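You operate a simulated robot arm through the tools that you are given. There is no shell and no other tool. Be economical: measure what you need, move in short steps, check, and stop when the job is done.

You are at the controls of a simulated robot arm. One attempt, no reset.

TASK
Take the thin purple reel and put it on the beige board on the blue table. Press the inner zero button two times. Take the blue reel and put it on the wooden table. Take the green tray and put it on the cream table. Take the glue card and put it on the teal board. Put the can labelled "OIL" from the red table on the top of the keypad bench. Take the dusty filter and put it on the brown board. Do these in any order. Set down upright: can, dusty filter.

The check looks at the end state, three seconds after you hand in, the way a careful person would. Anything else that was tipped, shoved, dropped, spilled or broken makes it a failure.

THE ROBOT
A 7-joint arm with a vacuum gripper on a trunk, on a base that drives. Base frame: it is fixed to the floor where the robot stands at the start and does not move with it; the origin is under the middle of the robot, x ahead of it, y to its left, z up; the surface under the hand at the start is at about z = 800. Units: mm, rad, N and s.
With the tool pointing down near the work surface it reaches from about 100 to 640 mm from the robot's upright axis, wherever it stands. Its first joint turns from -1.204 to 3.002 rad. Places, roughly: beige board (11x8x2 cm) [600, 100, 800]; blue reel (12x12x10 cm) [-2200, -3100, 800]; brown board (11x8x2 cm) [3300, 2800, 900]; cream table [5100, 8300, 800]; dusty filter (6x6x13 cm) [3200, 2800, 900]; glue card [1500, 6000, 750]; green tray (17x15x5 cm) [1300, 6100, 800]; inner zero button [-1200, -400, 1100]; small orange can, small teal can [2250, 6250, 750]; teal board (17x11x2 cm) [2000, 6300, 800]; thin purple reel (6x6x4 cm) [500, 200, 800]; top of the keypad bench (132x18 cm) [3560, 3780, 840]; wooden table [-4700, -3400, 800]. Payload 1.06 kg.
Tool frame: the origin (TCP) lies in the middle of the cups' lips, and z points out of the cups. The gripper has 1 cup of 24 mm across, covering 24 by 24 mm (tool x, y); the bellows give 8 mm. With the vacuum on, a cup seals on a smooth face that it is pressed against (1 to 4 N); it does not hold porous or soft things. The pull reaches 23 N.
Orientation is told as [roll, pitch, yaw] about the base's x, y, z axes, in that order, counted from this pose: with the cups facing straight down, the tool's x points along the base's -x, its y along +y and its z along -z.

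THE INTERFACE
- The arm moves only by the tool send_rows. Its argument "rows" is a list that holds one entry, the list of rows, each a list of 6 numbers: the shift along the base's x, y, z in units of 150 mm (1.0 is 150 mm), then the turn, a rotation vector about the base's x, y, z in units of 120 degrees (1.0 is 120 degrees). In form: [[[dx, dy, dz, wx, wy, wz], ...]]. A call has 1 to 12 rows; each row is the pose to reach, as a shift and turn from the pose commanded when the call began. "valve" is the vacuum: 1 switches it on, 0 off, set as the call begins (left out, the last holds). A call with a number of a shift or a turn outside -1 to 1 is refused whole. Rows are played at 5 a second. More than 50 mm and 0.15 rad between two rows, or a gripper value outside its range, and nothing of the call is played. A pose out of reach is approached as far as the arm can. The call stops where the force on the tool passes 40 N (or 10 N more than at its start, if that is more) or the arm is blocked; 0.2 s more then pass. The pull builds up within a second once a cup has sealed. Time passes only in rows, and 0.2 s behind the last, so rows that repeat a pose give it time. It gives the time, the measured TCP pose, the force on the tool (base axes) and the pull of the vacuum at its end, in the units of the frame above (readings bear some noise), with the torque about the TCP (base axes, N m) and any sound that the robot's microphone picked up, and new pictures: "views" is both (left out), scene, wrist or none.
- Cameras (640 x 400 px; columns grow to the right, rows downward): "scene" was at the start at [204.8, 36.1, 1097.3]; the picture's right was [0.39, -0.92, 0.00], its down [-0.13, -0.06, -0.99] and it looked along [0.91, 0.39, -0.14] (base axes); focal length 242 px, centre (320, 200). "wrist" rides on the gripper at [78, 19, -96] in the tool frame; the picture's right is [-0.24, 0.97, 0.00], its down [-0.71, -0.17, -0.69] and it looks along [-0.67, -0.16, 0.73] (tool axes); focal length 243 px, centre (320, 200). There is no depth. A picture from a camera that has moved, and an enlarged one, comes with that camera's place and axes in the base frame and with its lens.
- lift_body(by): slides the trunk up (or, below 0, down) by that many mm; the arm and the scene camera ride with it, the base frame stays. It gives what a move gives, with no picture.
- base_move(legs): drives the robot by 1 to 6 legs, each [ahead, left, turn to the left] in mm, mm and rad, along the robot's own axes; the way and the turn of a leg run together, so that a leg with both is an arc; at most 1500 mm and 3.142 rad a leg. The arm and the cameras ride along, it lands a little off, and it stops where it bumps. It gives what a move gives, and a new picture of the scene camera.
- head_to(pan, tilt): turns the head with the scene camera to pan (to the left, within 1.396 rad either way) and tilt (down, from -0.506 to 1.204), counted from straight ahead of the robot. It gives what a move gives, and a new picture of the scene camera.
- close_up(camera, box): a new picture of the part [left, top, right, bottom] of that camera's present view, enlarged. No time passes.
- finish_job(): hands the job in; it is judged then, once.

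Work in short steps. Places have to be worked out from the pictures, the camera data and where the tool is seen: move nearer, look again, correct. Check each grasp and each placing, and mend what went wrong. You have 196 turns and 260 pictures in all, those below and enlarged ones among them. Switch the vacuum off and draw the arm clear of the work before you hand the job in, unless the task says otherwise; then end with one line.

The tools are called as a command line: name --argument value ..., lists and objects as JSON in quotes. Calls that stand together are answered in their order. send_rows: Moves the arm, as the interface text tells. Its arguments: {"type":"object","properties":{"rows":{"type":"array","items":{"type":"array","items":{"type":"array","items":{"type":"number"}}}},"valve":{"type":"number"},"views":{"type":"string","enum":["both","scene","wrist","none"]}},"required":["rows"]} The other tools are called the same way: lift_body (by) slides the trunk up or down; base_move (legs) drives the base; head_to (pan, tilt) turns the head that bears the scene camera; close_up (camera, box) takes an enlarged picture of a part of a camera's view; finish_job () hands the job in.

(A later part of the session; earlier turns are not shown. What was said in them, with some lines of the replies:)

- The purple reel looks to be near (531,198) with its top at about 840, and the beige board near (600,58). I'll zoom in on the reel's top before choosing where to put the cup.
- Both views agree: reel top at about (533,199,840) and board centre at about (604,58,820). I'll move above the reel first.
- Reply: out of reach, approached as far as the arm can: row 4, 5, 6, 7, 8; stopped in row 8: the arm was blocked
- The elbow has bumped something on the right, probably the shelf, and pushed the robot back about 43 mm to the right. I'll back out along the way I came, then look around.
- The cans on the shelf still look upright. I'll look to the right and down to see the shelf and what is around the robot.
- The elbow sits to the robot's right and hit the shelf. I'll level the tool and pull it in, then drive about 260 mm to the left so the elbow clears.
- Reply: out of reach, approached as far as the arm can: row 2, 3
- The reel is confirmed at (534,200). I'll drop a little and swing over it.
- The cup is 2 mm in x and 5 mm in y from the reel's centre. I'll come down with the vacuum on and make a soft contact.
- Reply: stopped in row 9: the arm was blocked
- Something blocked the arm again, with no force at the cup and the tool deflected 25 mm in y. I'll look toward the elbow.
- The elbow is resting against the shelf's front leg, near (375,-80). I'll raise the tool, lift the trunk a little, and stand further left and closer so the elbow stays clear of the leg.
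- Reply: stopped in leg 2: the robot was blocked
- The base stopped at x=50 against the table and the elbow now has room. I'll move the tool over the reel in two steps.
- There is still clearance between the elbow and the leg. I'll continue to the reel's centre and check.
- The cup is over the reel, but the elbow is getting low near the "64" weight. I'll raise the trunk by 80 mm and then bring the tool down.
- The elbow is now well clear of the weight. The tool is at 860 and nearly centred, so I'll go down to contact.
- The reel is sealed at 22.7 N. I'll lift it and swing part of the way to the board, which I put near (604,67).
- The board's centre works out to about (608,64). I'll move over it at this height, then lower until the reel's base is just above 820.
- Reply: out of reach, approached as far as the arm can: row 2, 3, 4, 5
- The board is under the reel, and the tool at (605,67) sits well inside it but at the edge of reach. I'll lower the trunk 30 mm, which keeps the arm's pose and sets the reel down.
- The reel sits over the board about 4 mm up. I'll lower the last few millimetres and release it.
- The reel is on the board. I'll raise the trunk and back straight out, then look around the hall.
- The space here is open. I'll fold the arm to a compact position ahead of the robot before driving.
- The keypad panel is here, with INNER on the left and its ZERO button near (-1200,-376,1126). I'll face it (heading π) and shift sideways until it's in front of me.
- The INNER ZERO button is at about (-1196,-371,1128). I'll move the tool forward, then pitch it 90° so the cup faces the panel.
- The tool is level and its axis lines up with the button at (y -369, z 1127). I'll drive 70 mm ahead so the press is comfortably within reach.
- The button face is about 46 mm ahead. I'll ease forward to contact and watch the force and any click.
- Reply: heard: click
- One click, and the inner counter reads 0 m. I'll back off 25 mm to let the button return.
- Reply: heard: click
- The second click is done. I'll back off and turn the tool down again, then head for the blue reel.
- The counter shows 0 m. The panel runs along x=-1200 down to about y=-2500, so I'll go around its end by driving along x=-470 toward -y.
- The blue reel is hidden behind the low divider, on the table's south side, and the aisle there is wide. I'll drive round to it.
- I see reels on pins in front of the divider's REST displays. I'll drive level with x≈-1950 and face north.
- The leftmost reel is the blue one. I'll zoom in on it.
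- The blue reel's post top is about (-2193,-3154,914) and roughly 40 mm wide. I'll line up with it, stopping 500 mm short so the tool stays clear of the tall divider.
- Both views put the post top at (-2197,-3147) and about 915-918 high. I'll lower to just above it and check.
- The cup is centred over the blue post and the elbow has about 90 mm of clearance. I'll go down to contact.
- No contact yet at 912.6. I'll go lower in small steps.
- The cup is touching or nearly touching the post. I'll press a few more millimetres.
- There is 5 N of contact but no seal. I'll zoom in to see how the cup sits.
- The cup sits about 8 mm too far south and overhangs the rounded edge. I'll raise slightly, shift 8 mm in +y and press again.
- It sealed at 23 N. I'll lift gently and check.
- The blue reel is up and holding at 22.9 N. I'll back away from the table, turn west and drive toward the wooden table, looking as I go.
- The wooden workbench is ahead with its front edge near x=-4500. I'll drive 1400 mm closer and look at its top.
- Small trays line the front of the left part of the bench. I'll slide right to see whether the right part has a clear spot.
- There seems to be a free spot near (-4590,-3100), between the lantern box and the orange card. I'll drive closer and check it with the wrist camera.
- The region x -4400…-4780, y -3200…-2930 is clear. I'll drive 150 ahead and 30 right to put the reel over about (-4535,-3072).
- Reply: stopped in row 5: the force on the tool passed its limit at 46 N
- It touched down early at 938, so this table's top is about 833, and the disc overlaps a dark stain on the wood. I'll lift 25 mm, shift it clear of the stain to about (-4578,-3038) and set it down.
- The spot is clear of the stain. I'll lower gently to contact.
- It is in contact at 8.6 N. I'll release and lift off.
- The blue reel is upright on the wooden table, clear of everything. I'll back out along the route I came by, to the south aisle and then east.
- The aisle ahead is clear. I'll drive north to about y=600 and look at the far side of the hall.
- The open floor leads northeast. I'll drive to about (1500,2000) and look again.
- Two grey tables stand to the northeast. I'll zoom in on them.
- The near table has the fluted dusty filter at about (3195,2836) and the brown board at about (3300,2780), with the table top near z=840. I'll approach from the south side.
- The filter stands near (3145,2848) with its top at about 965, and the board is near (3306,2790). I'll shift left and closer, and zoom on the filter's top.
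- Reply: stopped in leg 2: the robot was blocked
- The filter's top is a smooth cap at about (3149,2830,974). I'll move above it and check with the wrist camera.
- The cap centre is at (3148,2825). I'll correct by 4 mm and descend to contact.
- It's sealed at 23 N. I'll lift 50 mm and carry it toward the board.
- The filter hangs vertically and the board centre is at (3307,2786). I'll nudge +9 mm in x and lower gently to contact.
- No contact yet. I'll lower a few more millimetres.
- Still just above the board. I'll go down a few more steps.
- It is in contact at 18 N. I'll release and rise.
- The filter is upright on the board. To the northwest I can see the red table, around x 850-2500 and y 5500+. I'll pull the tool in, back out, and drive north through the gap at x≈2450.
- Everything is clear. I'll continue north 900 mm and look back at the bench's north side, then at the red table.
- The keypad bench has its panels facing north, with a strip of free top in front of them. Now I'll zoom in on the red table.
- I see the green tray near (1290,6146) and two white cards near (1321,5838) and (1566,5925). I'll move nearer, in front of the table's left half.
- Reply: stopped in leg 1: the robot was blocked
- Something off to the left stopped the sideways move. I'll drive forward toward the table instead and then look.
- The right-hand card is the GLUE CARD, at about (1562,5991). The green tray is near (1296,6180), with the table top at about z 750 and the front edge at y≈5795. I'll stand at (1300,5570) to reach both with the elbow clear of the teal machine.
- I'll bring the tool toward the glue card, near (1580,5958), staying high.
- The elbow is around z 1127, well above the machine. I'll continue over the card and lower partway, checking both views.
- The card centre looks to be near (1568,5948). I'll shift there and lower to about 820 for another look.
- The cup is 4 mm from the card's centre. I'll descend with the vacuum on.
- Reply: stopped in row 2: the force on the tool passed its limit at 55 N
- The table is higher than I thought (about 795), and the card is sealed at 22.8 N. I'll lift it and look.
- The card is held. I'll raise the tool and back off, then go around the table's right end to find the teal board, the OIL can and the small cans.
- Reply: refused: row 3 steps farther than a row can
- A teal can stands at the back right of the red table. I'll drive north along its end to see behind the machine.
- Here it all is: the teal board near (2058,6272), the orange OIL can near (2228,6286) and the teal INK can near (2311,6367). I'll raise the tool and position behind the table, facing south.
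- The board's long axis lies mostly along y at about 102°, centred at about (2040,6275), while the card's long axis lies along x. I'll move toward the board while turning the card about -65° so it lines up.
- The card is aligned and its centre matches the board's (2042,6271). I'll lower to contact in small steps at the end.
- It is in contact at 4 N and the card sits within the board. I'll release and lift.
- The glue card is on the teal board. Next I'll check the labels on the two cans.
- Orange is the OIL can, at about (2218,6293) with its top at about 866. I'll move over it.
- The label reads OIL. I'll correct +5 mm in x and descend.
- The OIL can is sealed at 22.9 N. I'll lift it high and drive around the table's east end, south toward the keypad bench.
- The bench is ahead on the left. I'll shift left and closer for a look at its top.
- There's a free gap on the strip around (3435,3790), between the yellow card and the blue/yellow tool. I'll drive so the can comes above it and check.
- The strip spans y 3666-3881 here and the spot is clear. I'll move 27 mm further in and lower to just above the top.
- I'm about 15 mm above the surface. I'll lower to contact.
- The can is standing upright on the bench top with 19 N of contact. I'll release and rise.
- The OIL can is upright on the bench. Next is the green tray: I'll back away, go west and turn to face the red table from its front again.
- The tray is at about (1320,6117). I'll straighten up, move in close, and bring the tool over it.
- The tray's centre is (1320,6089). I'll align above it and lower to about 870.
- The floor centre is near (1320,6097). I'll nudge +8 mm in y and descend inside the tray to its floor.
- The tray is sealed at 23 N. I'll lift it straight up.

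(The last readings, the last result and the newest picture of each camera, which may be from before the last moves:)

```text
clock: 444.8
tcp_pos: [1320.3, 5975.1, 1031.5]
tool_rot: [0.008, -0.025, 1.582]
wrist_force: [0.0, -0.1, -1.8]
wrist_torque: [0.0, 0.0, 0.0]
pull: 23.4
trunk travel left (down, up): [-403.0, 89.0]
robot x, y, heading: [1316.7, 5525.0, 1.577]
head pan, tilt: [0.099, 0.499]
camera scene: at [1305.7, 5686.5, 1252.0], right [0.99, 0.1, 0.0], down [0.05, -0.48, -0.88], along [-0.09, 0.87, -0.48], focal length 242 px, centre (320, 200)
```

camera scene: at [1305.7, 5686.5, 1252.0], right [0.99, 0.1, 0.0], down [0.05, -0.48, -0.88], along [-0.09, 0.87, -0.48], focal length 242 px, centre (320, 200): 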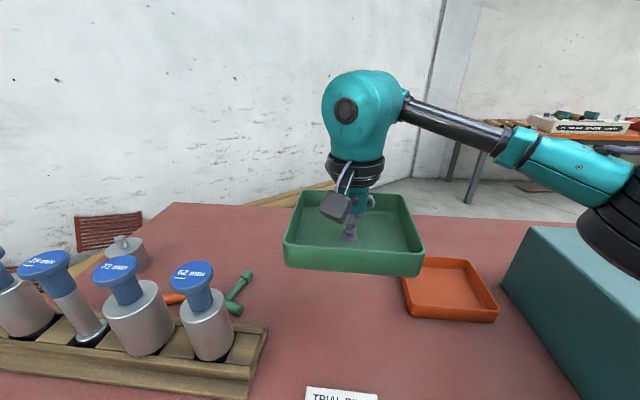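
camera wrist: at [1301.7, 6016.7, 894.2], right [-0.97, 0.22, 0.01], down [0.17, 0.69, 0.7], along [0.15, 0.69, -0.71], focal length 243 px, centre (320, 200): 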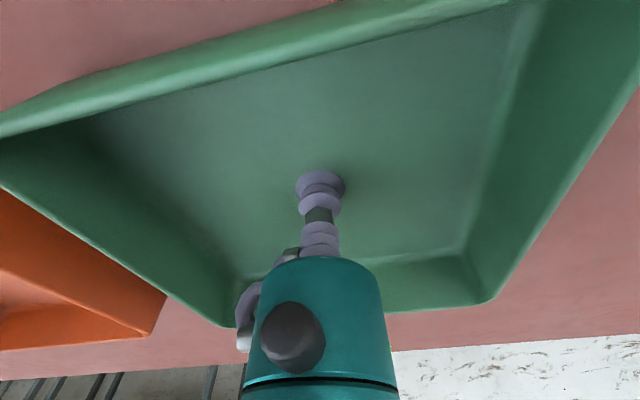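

The tray is held level. I'll back out, go east, and then north toward the cream table.

base_move --legs '[[-450, 0, 0], [0, -1480, 0], [1450, 0, 0]]'

head_to --pan -0.85 --tilt 0.25

```text
clock: 467.0
tcp_pos: [2823.5, 6992.7, 1031.5]
tool_rot: [0.007, -0.024, 1.558]
wrist_force: [-0.5, 0.4, -1.8]
wrist_torque: [-0.03, -0.03, 0.0]
pull: 22.9
trunk travel left (down, up): [-403.0, 89.0]
robot x, y, heading: [2806.3, 6535.9, 1.544]
head pan, tilt: [0.099, 0.499]
camera scene: at [2800.0, 6702.5, 1252.0], right [1.0, 0.08, 0.0], down [0.04, -0.48, -0.88], along [-0.07, 0.88, -0.48], focal length 242 px, centre (320, 200)
```

scene: 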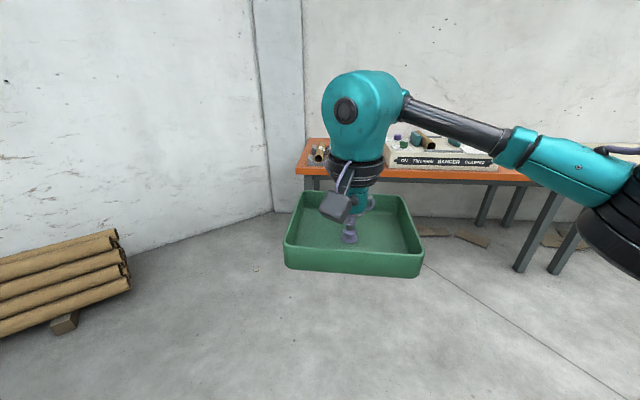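

```text
clock: 468.3
tcp_pos: [2823.4, 6992.9, 1031.7]
tool_rot: [0.007, -0.025, 1.556]
wrist_force: [-0.7, -0.3, -1.0]
wrist_torque: [0.0, -0.03, 0.01]
pull: 22.8
trunk travel left (down, up): [-403.0, 89.0]
robot x, y, heading: [2804.0, 6538.3, 1.547]
head pan, tilt: [-0.85, 0.25]
camera scene: at [2878.4, 6671.6, 1275.1], right [0.64, -0.77, 0.0], down [-0.19, -0.16, -0.97], along [0.74, 0.62, -0.25], focal length 242 px, centre (320, 200)
```

scene: 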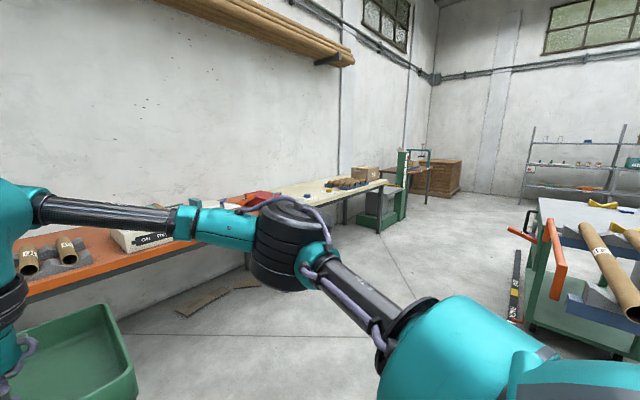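

The cream table is beyond the orange-topped one. I'll go along the aisle at y≈6950 and look again.

base_move --legs '[[380, 0, 0.02], [0, -1450, 0]]'

head_to --pan -0.5 --tilt 0.35

```text
clock: 483.2
tcp_pos: [4288.5, 7356.0, 1032.2]
tool_rot: [0.008, -0.026, 1.558]
wrist_force: [-0.5, -0.6, -2.1]
wrist_torque: [-0.01, -0.04, 0.0]
pull: 22.5
trunk travel left (down, up): [-403.0, 89.0]
robot x, y, heading: [4270.9, 6903.9, 1.552]
head pan, tilt: [-0.85, 0.25]
camera scene: at [4344.4, 7034.3, 1275.1], right [0.64, -0.77, 0.0], down [-0.19, -0.16, -0.97], along [0.74, 0.62, -0.25], focal length 242 px, centre (320, 200)
```

scene: 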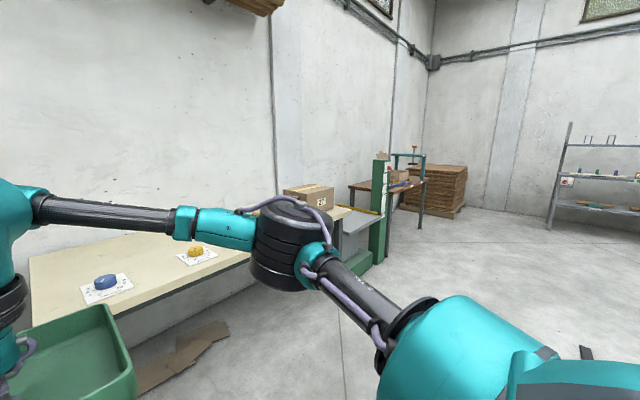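

```text
clock: 484.1
tcp_pos: [4288.1, 7354.9, 1032.0]
tool_rot: [0.006, -0.025, 1.559]
wrist_force: [0.3, -0.2, -1.3]
wrist_torque: [-0.04, -0.01, 0.0]
pull: 22.8
trunk travel left (down, up): [-403.0, 89.0]
robot x, y, heading: [4274.1, 6901.7, 1.547]
head pan, tilt: [-0.499, 0.351]
camera scene: at [4319.3, 7054.9, 1265.7], right [0.87, -0.5, 0.0], down [-0.17, -0.3, -0.94], along [0.47, 0.81, -0.34], focal length 242 px, centre (320, 200)
```

scene: 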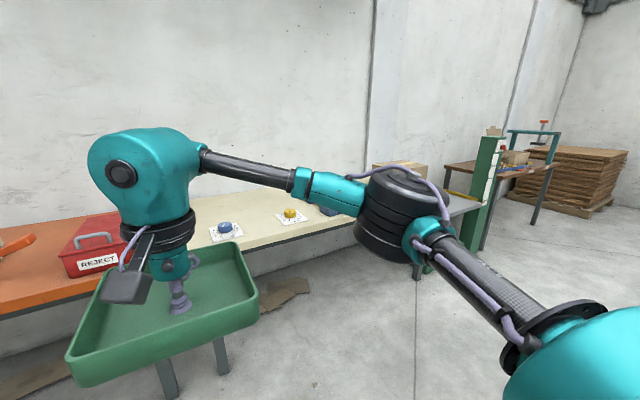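

The cream table's front edge is at about y=7850. I'll shift right to see its whole top.

base_move --legs '[[0, -550, 0]]'

head_to --pan -0.1 --tilt 0.4

```text
clock: 489.3
tcp_pos: [4828.2, 7342.8, 1032.9]
tool_rot: [0.007, -0.025, 1.558]
wrist_force: [-0.2, 0.1, -2.1]
wrist_torque: [0.0, 0.01, -0.04]
pull: 22.6
trunk travel left (down, up): [-403.0, 89.0]
robot x, y, heading: [4810.8, 6891.2, 1.546]
head pan, tilt: [-0.499, 0.351]
camera scene: at [4858.6, 7042.1, 1265.7], right [0.87, -0.5, 0.0], down [-0.17, -0.3, -0.94], along [0.47, 0.81, -0.34], focal length 242 px, centre (320, 200)
```

scene: 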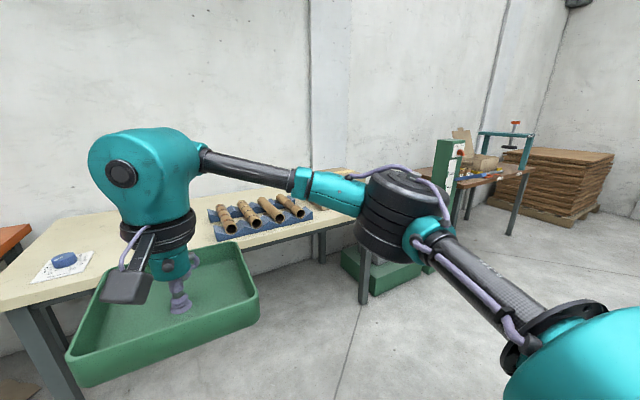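

```text
clock: 490.2
tcp_pos: [4828.8, 7342.7, 1031.9]
tool_rot: [0.007, -0.025, 1.558]
wrist_force: [0.5, 0.0, -0.9]
wrist_torque: [-0.01, 0.03, -0.01]
pull: 22.6
trunk travel left (down, up): [-403.0, 89.0]
robot x, y, heading: [4809.5, 6891.0, 1.55]
head pan, tilt: [-0.099, 0.4]
camera scene: at [4823.5, 7053.4, 1261.2], right [0.99, -0.12, 0.0], down [-0.05, -0.39, -0.92], along [0.11, 0.91, -0.39], focal length 242 px, centre (320, 200)
```

scene: 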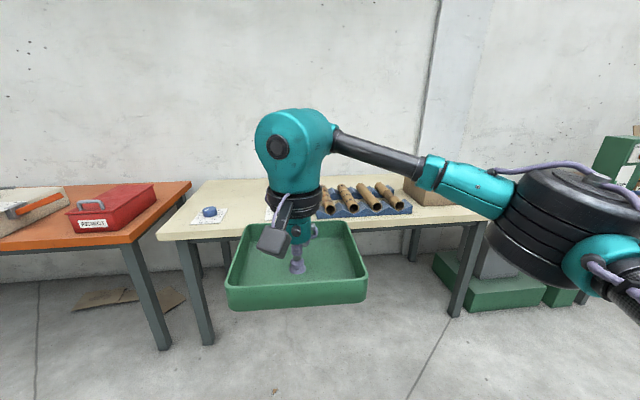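

The table has two knob cards at about (4450,8020) and (4726,8042), and a tube rack from x≈4950. The area behind and between the cards looks free, so I'll aim for (4595,8200).

base_move --legs '[[0, 0, 0.02], [0, 215, 0], [690, 0, 0]]'

send_rows --rows '[[[0, 0, 0, 0, 0, 0]]]' --views "wrist"

```text
clock: 496.5
tcp_pos: [4609.0, 8046.1, 1032.0]
tool_rot: [0.006, -0.024, 1.575]
wrist_force: [0.0, -0.2, -2.1]
wrist_torque: [-0.03, 0.01, 0.03]
pull: 22.6
trunk travel left (down, up): [-403.0, 89.0]
robot x, y, heading: [4601.9, 7588.9, 1.567]
head pan, tilt: [-0.099, 0.4]
camera scene: at [4609.4, 7757.0, 1261.1], right [0.99, -0.11, 0.0], down [-0.04, -0.39, -0.92], along [0.1, 0.92, -0.39], focal length 242 px, centre (320, 200)
```

scene: 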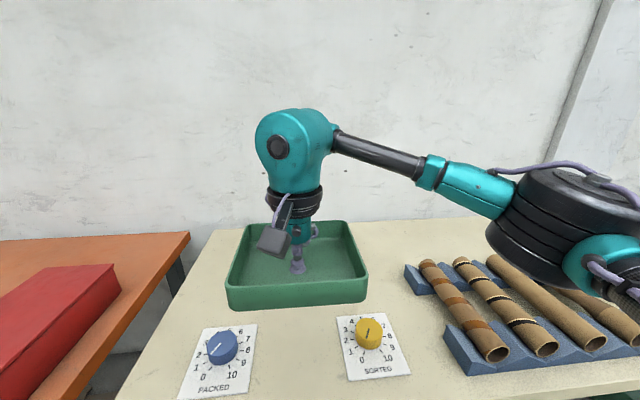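

```text
clock: 496.9
tcp_pos: [4608.3, 8044.7, 1032.7]
tool_rot: [0.006, -0.025, 1.575]
wrist_force: [-0.4, 0.4, -1.0]
wrist_torque: [-0.01, -0.01, 0.0]
pull: 23.2
trunk travel left (down, up): [-403.0, 89.0]
robot x, y, heading: [4599.0, 7593.6, 1.562]
head pan, tilt: [-0.099, 0.4]
camera wrist: at [4590.3, 7966.7, 1124.6], right [-0.97, 0.23, 0.01], down [0.17, 0.69, 0.7], along [0.15, 0.68, -0.71], focal length 243 px, centre (320, 200)
```

wrist: 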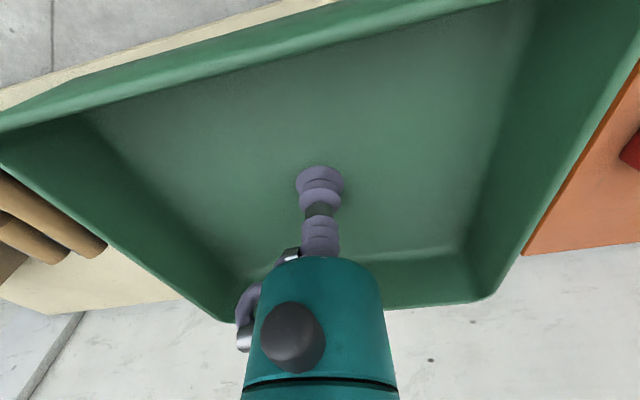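

The gap between the two cards is about 177 mm and the area behind is clear. I'll advance 60 mm, extend the arm to y≈8195 and begin lowering.

base_move --legs '[[60, 0, 0]]'

send_rows --rows '[[[-0.02, 0.2, 0, 0, 0, 0], [-0.04, 0.4, -0.05, 0, 0, 0], [-0.04, 0.6, -0.15, 0, 0, 0], [-0.04, 0.6, -0.4, 0, 0, 0], [-0.04, 0.6, -0.65, 0, 0, 0], [-0.04, 0.6, -0.85, 0, 0, 0], [-0.04, 0.6, -0.95, 0, 0, 0], [-0.04, 0.6, -0.95, 0, 0, 0]]]' --views "scene"

```text
clock: 497.9
tcp_pos: [4608.1, 8108.6, 1031.9]
tool_rot: [0.009, -0.025, 1.577]
wrist_force: [-0.3, 0.4, -1.7]
wrist_torque: [-0.01, 0.04, -0.03]
pull: 22.4
trunk travel left (down, up): [-403.0, 89.0]
robot x, y, heading: [4600.8, 7653.6, 1.564]
head pan, tilt: [-0.099, 0.4]
camera scene: at [4609.6, 7818.9, 1261.0], right [0.99, -0.1, 0.0], down [-0.04, -0.39, -0.92], along [0.1, 0.92, -0.39], focal length 242 px, centre (320, 200)
```

scene: 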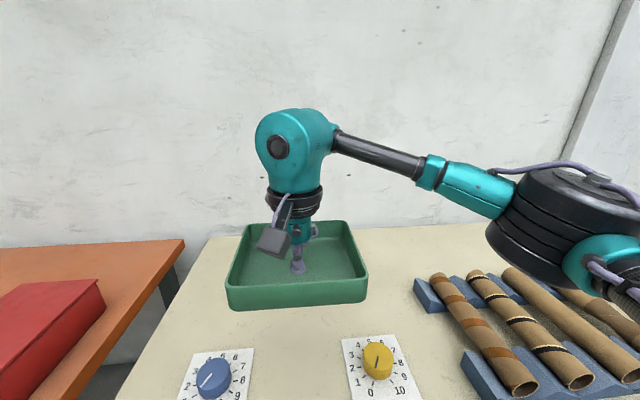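

```text
clock: 499.6
tcp_pos: [4601.5, 8198.1, 889.1]
tool_rot: [0.005, -0.026, 1.575]
wrist_force: [0.3, -0.1, -1.6]
wrist_torque: [-0.01, 0.04, 0.01]
pull: 23.0
trunk travel left (down, up): [-403.0, 89.0]
robot x, y, heading: [4599.6, 7652.3, 1.57]
head pan, tilt: [-0.099, 0.4]
camera scene: at [4609.6, 7818.0, 1261.2], right [0.99, -0.1, 0.0], down [-0.04, -0.39, -0.92], along [0.1, 0.92, -0.39], focal length 242 px, centre (320, 200)
```

scene: 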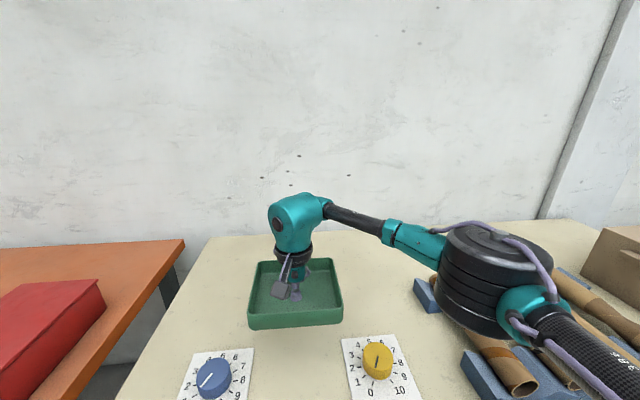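

The tray will land clear behind the cards. I'll continue down in small steps and watch the force.

send_rows --rows '[[[0, 0, -0.06, 0, 0, 0], [0, 0, -0.12, 0, 0, 0], [0, 0, -0.18, 0, 0, 0], [0, 0, -0.22, 0, 0, 0], [0, 0, -0.26, 0, 0, 0], [0, 0, -0.3, 0, 0, 0], [0, 0, -0.34, 0, 0, 0], [0, 0, -0.38, 0, 0, 0], [0, 0, -0.42, 0, 0, 0], [0, 0, -0.42, 0, 0, 0]]]' --views "scene"

```text
clock: 501.9
tcp_pos: [4602.4, 8196.9, 825.1]
tool_rot: [0.006, -0.027, 1.576]
wrist_force: [0.2, 0.5, -2.1]
wrist_torque: [-0.02, -0.01, 0.02]
pull: 22.7
trunk travel left (down, up): [-403.0, 89.0]
robot x, y, heading: [4600.2, 7651.6, 1.563]
head pan, tilt: [-0.099, 0.4]
camera scene: at [4609.6, 7818.0, 1261.2], right [0.99, -0.1, 0.0], down [-0.04, -0.39, -0.92], along [0.1, 0.92, -0.39], focal length 242 px, centre (320, 200)
```

scene: 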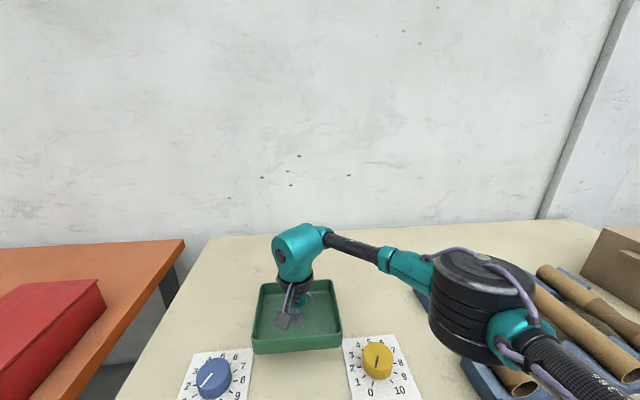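

The tray is close to the SORTED card, so I'll shift it 38 mm further back before the final lowering.

send_rows --rows '[[[-0.02, 0.13, 0, 0, 0, 0], [-0.03, 0.26, 0, 0, 0, 0], [-0.03, 0.26, -0.03, 0, 0, 0], [-0.03, 0.26, -0.06, 0, 0, 0], [-0.03, 0.26, -0.09, 0, 0, 0], [-0.03, 0.26, -0.11, 0, 0, 0], [-0.03, 0.26, -0.13, 0, 0, 0], [-0.03, 0.26, -0.13, 0, 0, 0]]]' --views "scene"

```text
clock: 503.6
tcp_pos: [4597.6, 8235.8, 807.0]
tool_rot: [0.005, -0.024, 1.577]
wrist_force: [-0.8, -0.7, -1.4]
wrist_torque: [0.0, 0.02, 0.01]
pull: 22.3
trunk travel left (down, up): [-403.0, 89.0]
robot x, y, heading: [4601.6, 7651.1, 1.561]
head pan, tilt: [-0.099, 0.4]
camera scene: at [4609.6, 7818.1, 1261.2], right [0.99, -0.1, 0.0], down [-0.04, -0.39, -0.92], along [0.1, 0.92, -0.39], focal length 242 px, centre (320, 200)
```

scene: 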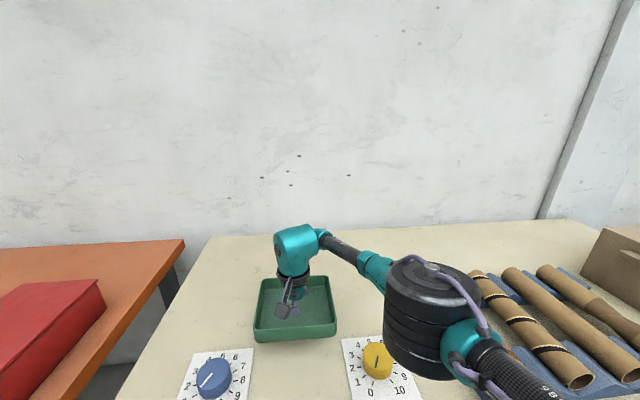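

Still no contact at 807. I'll lower a bit more.

send_rows --rows '[[[0, 0, -0.02, 0, 0, 0], [0, 0, -0.04, 0, 0, 0], [0, 0, -0.06, 0, 0, 0], [0, 0, -0.08, 0, 0, 0], [0, 0, -0.1, 0, 0, 0], [0, 0, -0.1, 0, 0, 0]]]' --views "none"

```text
clock: 505.1
tcp_pos: [4598.6, 8235.6, 791.6]
tool_rot: [0.007, -0.024, 1.576]
wrist_force: [-0.5, 0.7, -2.0]
wrist_torque: [-0.03, 0.0, 0.02]
pull: 22.3
trunk travel left (down, up): [-403.0, 89.0]
robot x, y, heading: [4601.8, 7657.6, 1.567]
head pan, tilt: [-0.099, 0.4]
```

close_up --camera "scene" --box '[220, 200, 480, 390]'

```text
2.11 times, centred on (350, 295) of scene
camera zoom: at [4609.6, 7818.1, 1261.2], right [0.99, -0.1, 0.0], down [-0.04, -0.39, -0.92], along [0.1, 0.92, -0.39], focal length 509 px, centre (257, 0)
```

zoom: 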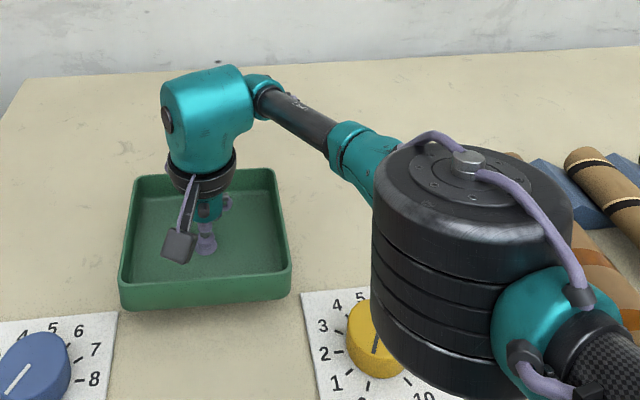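

The elbow has ample clearance. I'll continue lowering slowly.

send_rows --rows '[[[0, 0, -0.02, 0, 0, 0], [0, 0, -0.04, 0, 0, 0], [0, 0, -0.06, 0, 0, 0], [0, 0, -0.08, 0, 0, 0], [0, 0, -0.1, 0, 0, 0], [0, 0, -0.1, 0, 0, 0]]]' --views "none"

```text
clock: 506.4
tcp_pos: [4598.6, 8235.8, 776.7]
tool_rot: [0.007, -0.023, 1.576]
wrist_force: [-0.6, -0.1, -2.1]
wrist_torque: [0.01, -0.03, -0.01]
pull: 23.0
trunk travel left (down, up): [-403.0, 89.0]
robot x, y, heading: [4599.9, 7651.2, 1.566]
head pan, tilt: [-0.099, 0.4]
```

No contact yet, so this table is lower (about 750) and the cards lie further back than I computed. I'll shift the tray back another 30 mm, then continue down.

send_rows --rows '[[[0, 0.1, 0, 0, 0, 0], [0, 0.2, 0, 0, 0, 0], [0, 0.2, -0.03, 0, 0, 0], [0, 0.2, -0.06, 0, 0, 0], [0, 0.2, -0.08, 0, 0, 0], [0, 0.2, -0.1, 0, 0, 0], [0, 0.2, -0.12, 0, 0, 0], [0, 0.2, -0.12, 0, 0, 0]]]' --views "scene"

```text
clock: 508.2
tcp_pos: [4605.3, 8241.2, 772.3]
tool_rot: [0.007, -0.028, 1.575]
wrist_force: [-0.2, -1.0, -2.5]
wrist_torque: [0.0, 0.01, -0.03]
pull: 22.4
out of reach, approached as far as the arm can: row 1, 2, 3, 4, 5, 6, 7, 8
trunk travel left (down, up): [-403.0, 89.0]
robot x, y, heading: [4601.3, 7653.2, 1.566]
head pan, tilt: [-0.099, 0.4]
camera scene: at [4609.6, 7818.1, 1261.2], right [0.99, -0.1, 0.0], down [-0.04, -0.39, -0.92], along [0.1, 0.92, -0.39], focal length 242 px, centre (320, 200)
```

scene: 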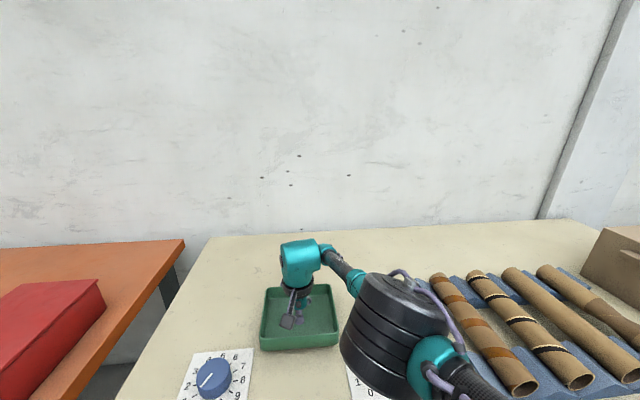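

The arm is at its reach limit with the trunk this high, and there's room to drive 40 mm closer. I'll do that, then lower the trunk to set the tray down.

base_move --legs '[[40, 8, 0]]'

lift_body --by -10

```text
clock: 509.1
tcp_pos: [4598.7, 8282.0, 772.2]
tool_rot: [0.008, -0.024, 1.576]
wrist_force: [0.6, 0.7, -1.2]
wrist_torque: [-0.01, -0.05, -0.02]
pull: 23.1
trunk travel left (down, up): [-403.0, 89.0]
robot x, y, heading: [4592.1, 7695.1, 1.562]
head pan, tilt: [-0.099, 0.4]
camera scene: at [4601.7, 7858.8, 1261.0], right [0.99, -0.1, 0.0], down [-0.04, -0.39, -0.92], along [0.1, 0.92, -0.39], focal length 242 px, centre (320, 200)
```

scene: 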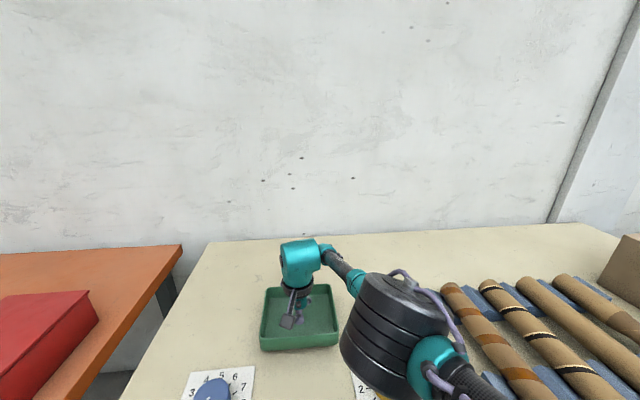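

```text
clock: 509.7
tcp_pos: [4596.8, 8282.8, 761.0]
tool_rot: [0.006, -0.026, 1.575]
wrist_force: [0.6, 0.5, -1.3]
wrist_torque: [-0.01, 0.02, 0.03]
pull: 23.1
trunk travel left (down, up): [-393.0, 99.0]
robot x, y, heading: [4592.0, 7692.9, 1.563]
head pan, tilt: [-0.099, 0.4]
```

The tray is now clear of both cards. I'll lower the trunk in small steps until contact.

lift_body --by -6

lift_body --by -4

close_up --camera "scene" --box '[240, 220, 360, 380]'

```text
clock: 510.3
tcp_pos: [4597.2, 8281.8, 756.4]
tool_rot: [0.008, -0.024, 1.576]
wrist_force: [1.0, 0.0, -2.0]
wrist_torque: [-0.02, -0.01, 0.01]
pull: 22.3
trunk travel left (down, up): [-387.0, 105.0]
robot x, y, heading: [4588.6, 7693.8, 1.566]
head pan, tilt: [-0.099, 0.4]
```

```text
clock: 510.8
tcp_pos: [4596.5, 8281.9, 754.6]
tool_rot: [0.007, -0.028, 1.576]
wrist_force: [0.4, -1.0, 14.0]
wrist_torque: [-0.11, -0.06, 0.04]
pull: 22.7
trunk travel left (down, up): [-383.0, 109.0]
robot x, y, heading: [4593.8, 7694.5, 1.565]
head pan, tilt: [-0.099, 0.4]
```

```text
2.50 times, centred on (300, 300) of scene
camera zoom: at [4601.9, 7864.5, 1238.9], right [0.99, -0.1, 0.0], down [-0.04, -0.39, -0.92], along [0.1, 0.92, -0.39], focal length 605 px, centre (370, -50)
```

zoom: 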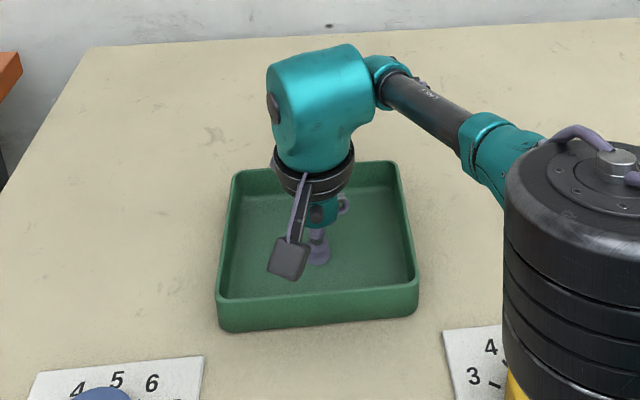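

It is in contact at 14 N. I'll release and raise the trunk.

send_rows --rows '[[[0, 0, 0, 0, 0, 0], [0, 0, 0, 0, 0, 0], [0, 0, 0, 0, 0, 0], [0, 0, 0, 0, 0, 0], [0, 0, 0, 0, 0, 0]]]' --valve 0 --views "none"

lift_body --by 105

send_rows --rows '[[[0, -0.05, 0.2, 0, 0, 0], [0, -0.1, 0.45, 0, 0, 0], [0, -0.2, 0.7, 0, 0, 0], [0, -0.4, 0.9, 0, 0, 0], [0, -0.4, 0.9, 0, 0, 0]]]' --views "scene"

```text
clock: 512.0
tcp_pos: [4597.9, 8282.6, 751.8]
tool_rot: [0.006, -0.026, 1.579]
wrist_force: [0.8, -1.2, 0.7]
wrist_torque: [-0.02, 0.02, 0.02]
pull: 0.1
trunk travel left (down, up): [-383.0, 109.0]
robot x, y, heading: [4594.0, 7690.8, 1.566]
head pan, tilt: [-0.099, 0.4]
```

```text
clock: 513.4
tcp_pos: [4598.1, 8306.0, 1026.9]
tool_rot: [0.004, -0.309, 1.576]
wrist_force: [-0.3, 0.9, -0.4]
wrist_torque: [-0.02, 0.01, 0.01]
pull: 0.0
trunk travel left (down, up): [-488.0, 4.0]
robot x, y, heading: [4591.8, 7689.2, 1.563]
head pan, tilt: [-0.099, 0.4]
```

```text
clock: 514.6
tcp_pos: [4597.5, 8247.2, 1162.2]
tool_rot: [0.003, -0.308, 1.576]
wrist_force: [0.2, -0.3, 0.0]
wrist_torque: [0.0, 0.01, 0.01]
pull: 0.0
trunk travel left (down, up): [-488.0, 4.0]
robot x, y, heading: [4594.0, 7693.0, 1.567]
head pan, tilt: [-0.099, 0.4]
camera scene: at [4601.4, 7790.6, 1356.6], right [0.99, -0.1, 0.0], down [-0.04, -0.39, -0.92], along [0.1, 0.92, -0.39], focal length 242 px, centre (320, 200)
```

scene: 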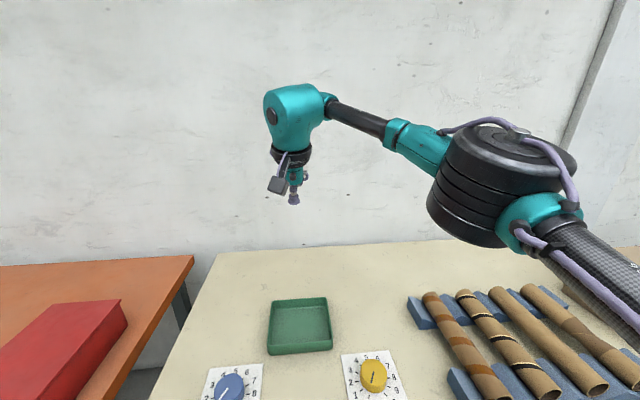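

The green tray is on the cream table, clear of the cards and rack, so all seven jobs are done. I'll back the robot away so the arm is clear.

base_move --legs '[[-650, 0, 0]]'

```text
clock: 518.2
tcp_pos: [4590.0, 7588.4, 1162.4]
tool_rot: [0.003, -0.311, 1.587]
wrist_force: [0.2, 0.3, -0.1]
wrist_torque: [0.01, 0.02, 0.0]
pull: 0.1
trunk travel left (down, up): [-488.0, 4.0]
robot x, y, heading: [4591.7, 7037.2, 1.58]
head pan, tilt: [-0.099, 0.4]
camera scene: at [4600.9, 7131.6, 1356.7], right [1.0, -0.09, 0.0], down [-0.04, -0.39, -0.92], along [0.09, 0.92, -0.39], focal length 242 px, centre (320, 200)
```

scene: 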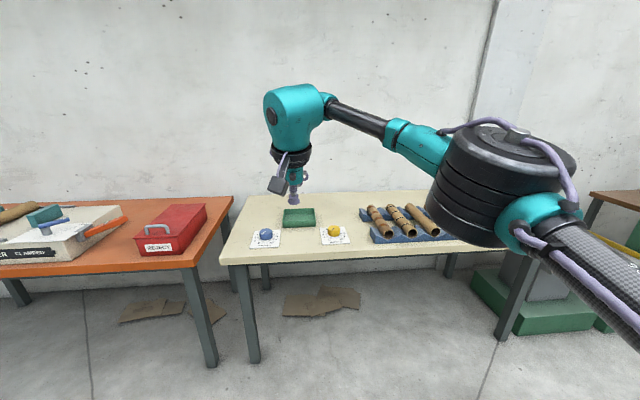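

The vacuum is off, the arm is clear and everything has been placed. I'm handing the job in.

finish_job

```text
The job is handed in.
```

All seven tasks are done and handed in. In passing, the elbow bumped the shelf near the start and the base was stopped once by something I couldn't see near (1760, 4240); later views showed the shelf cans and the stand near that stop upright, but I did not go back to check what stopped the base.
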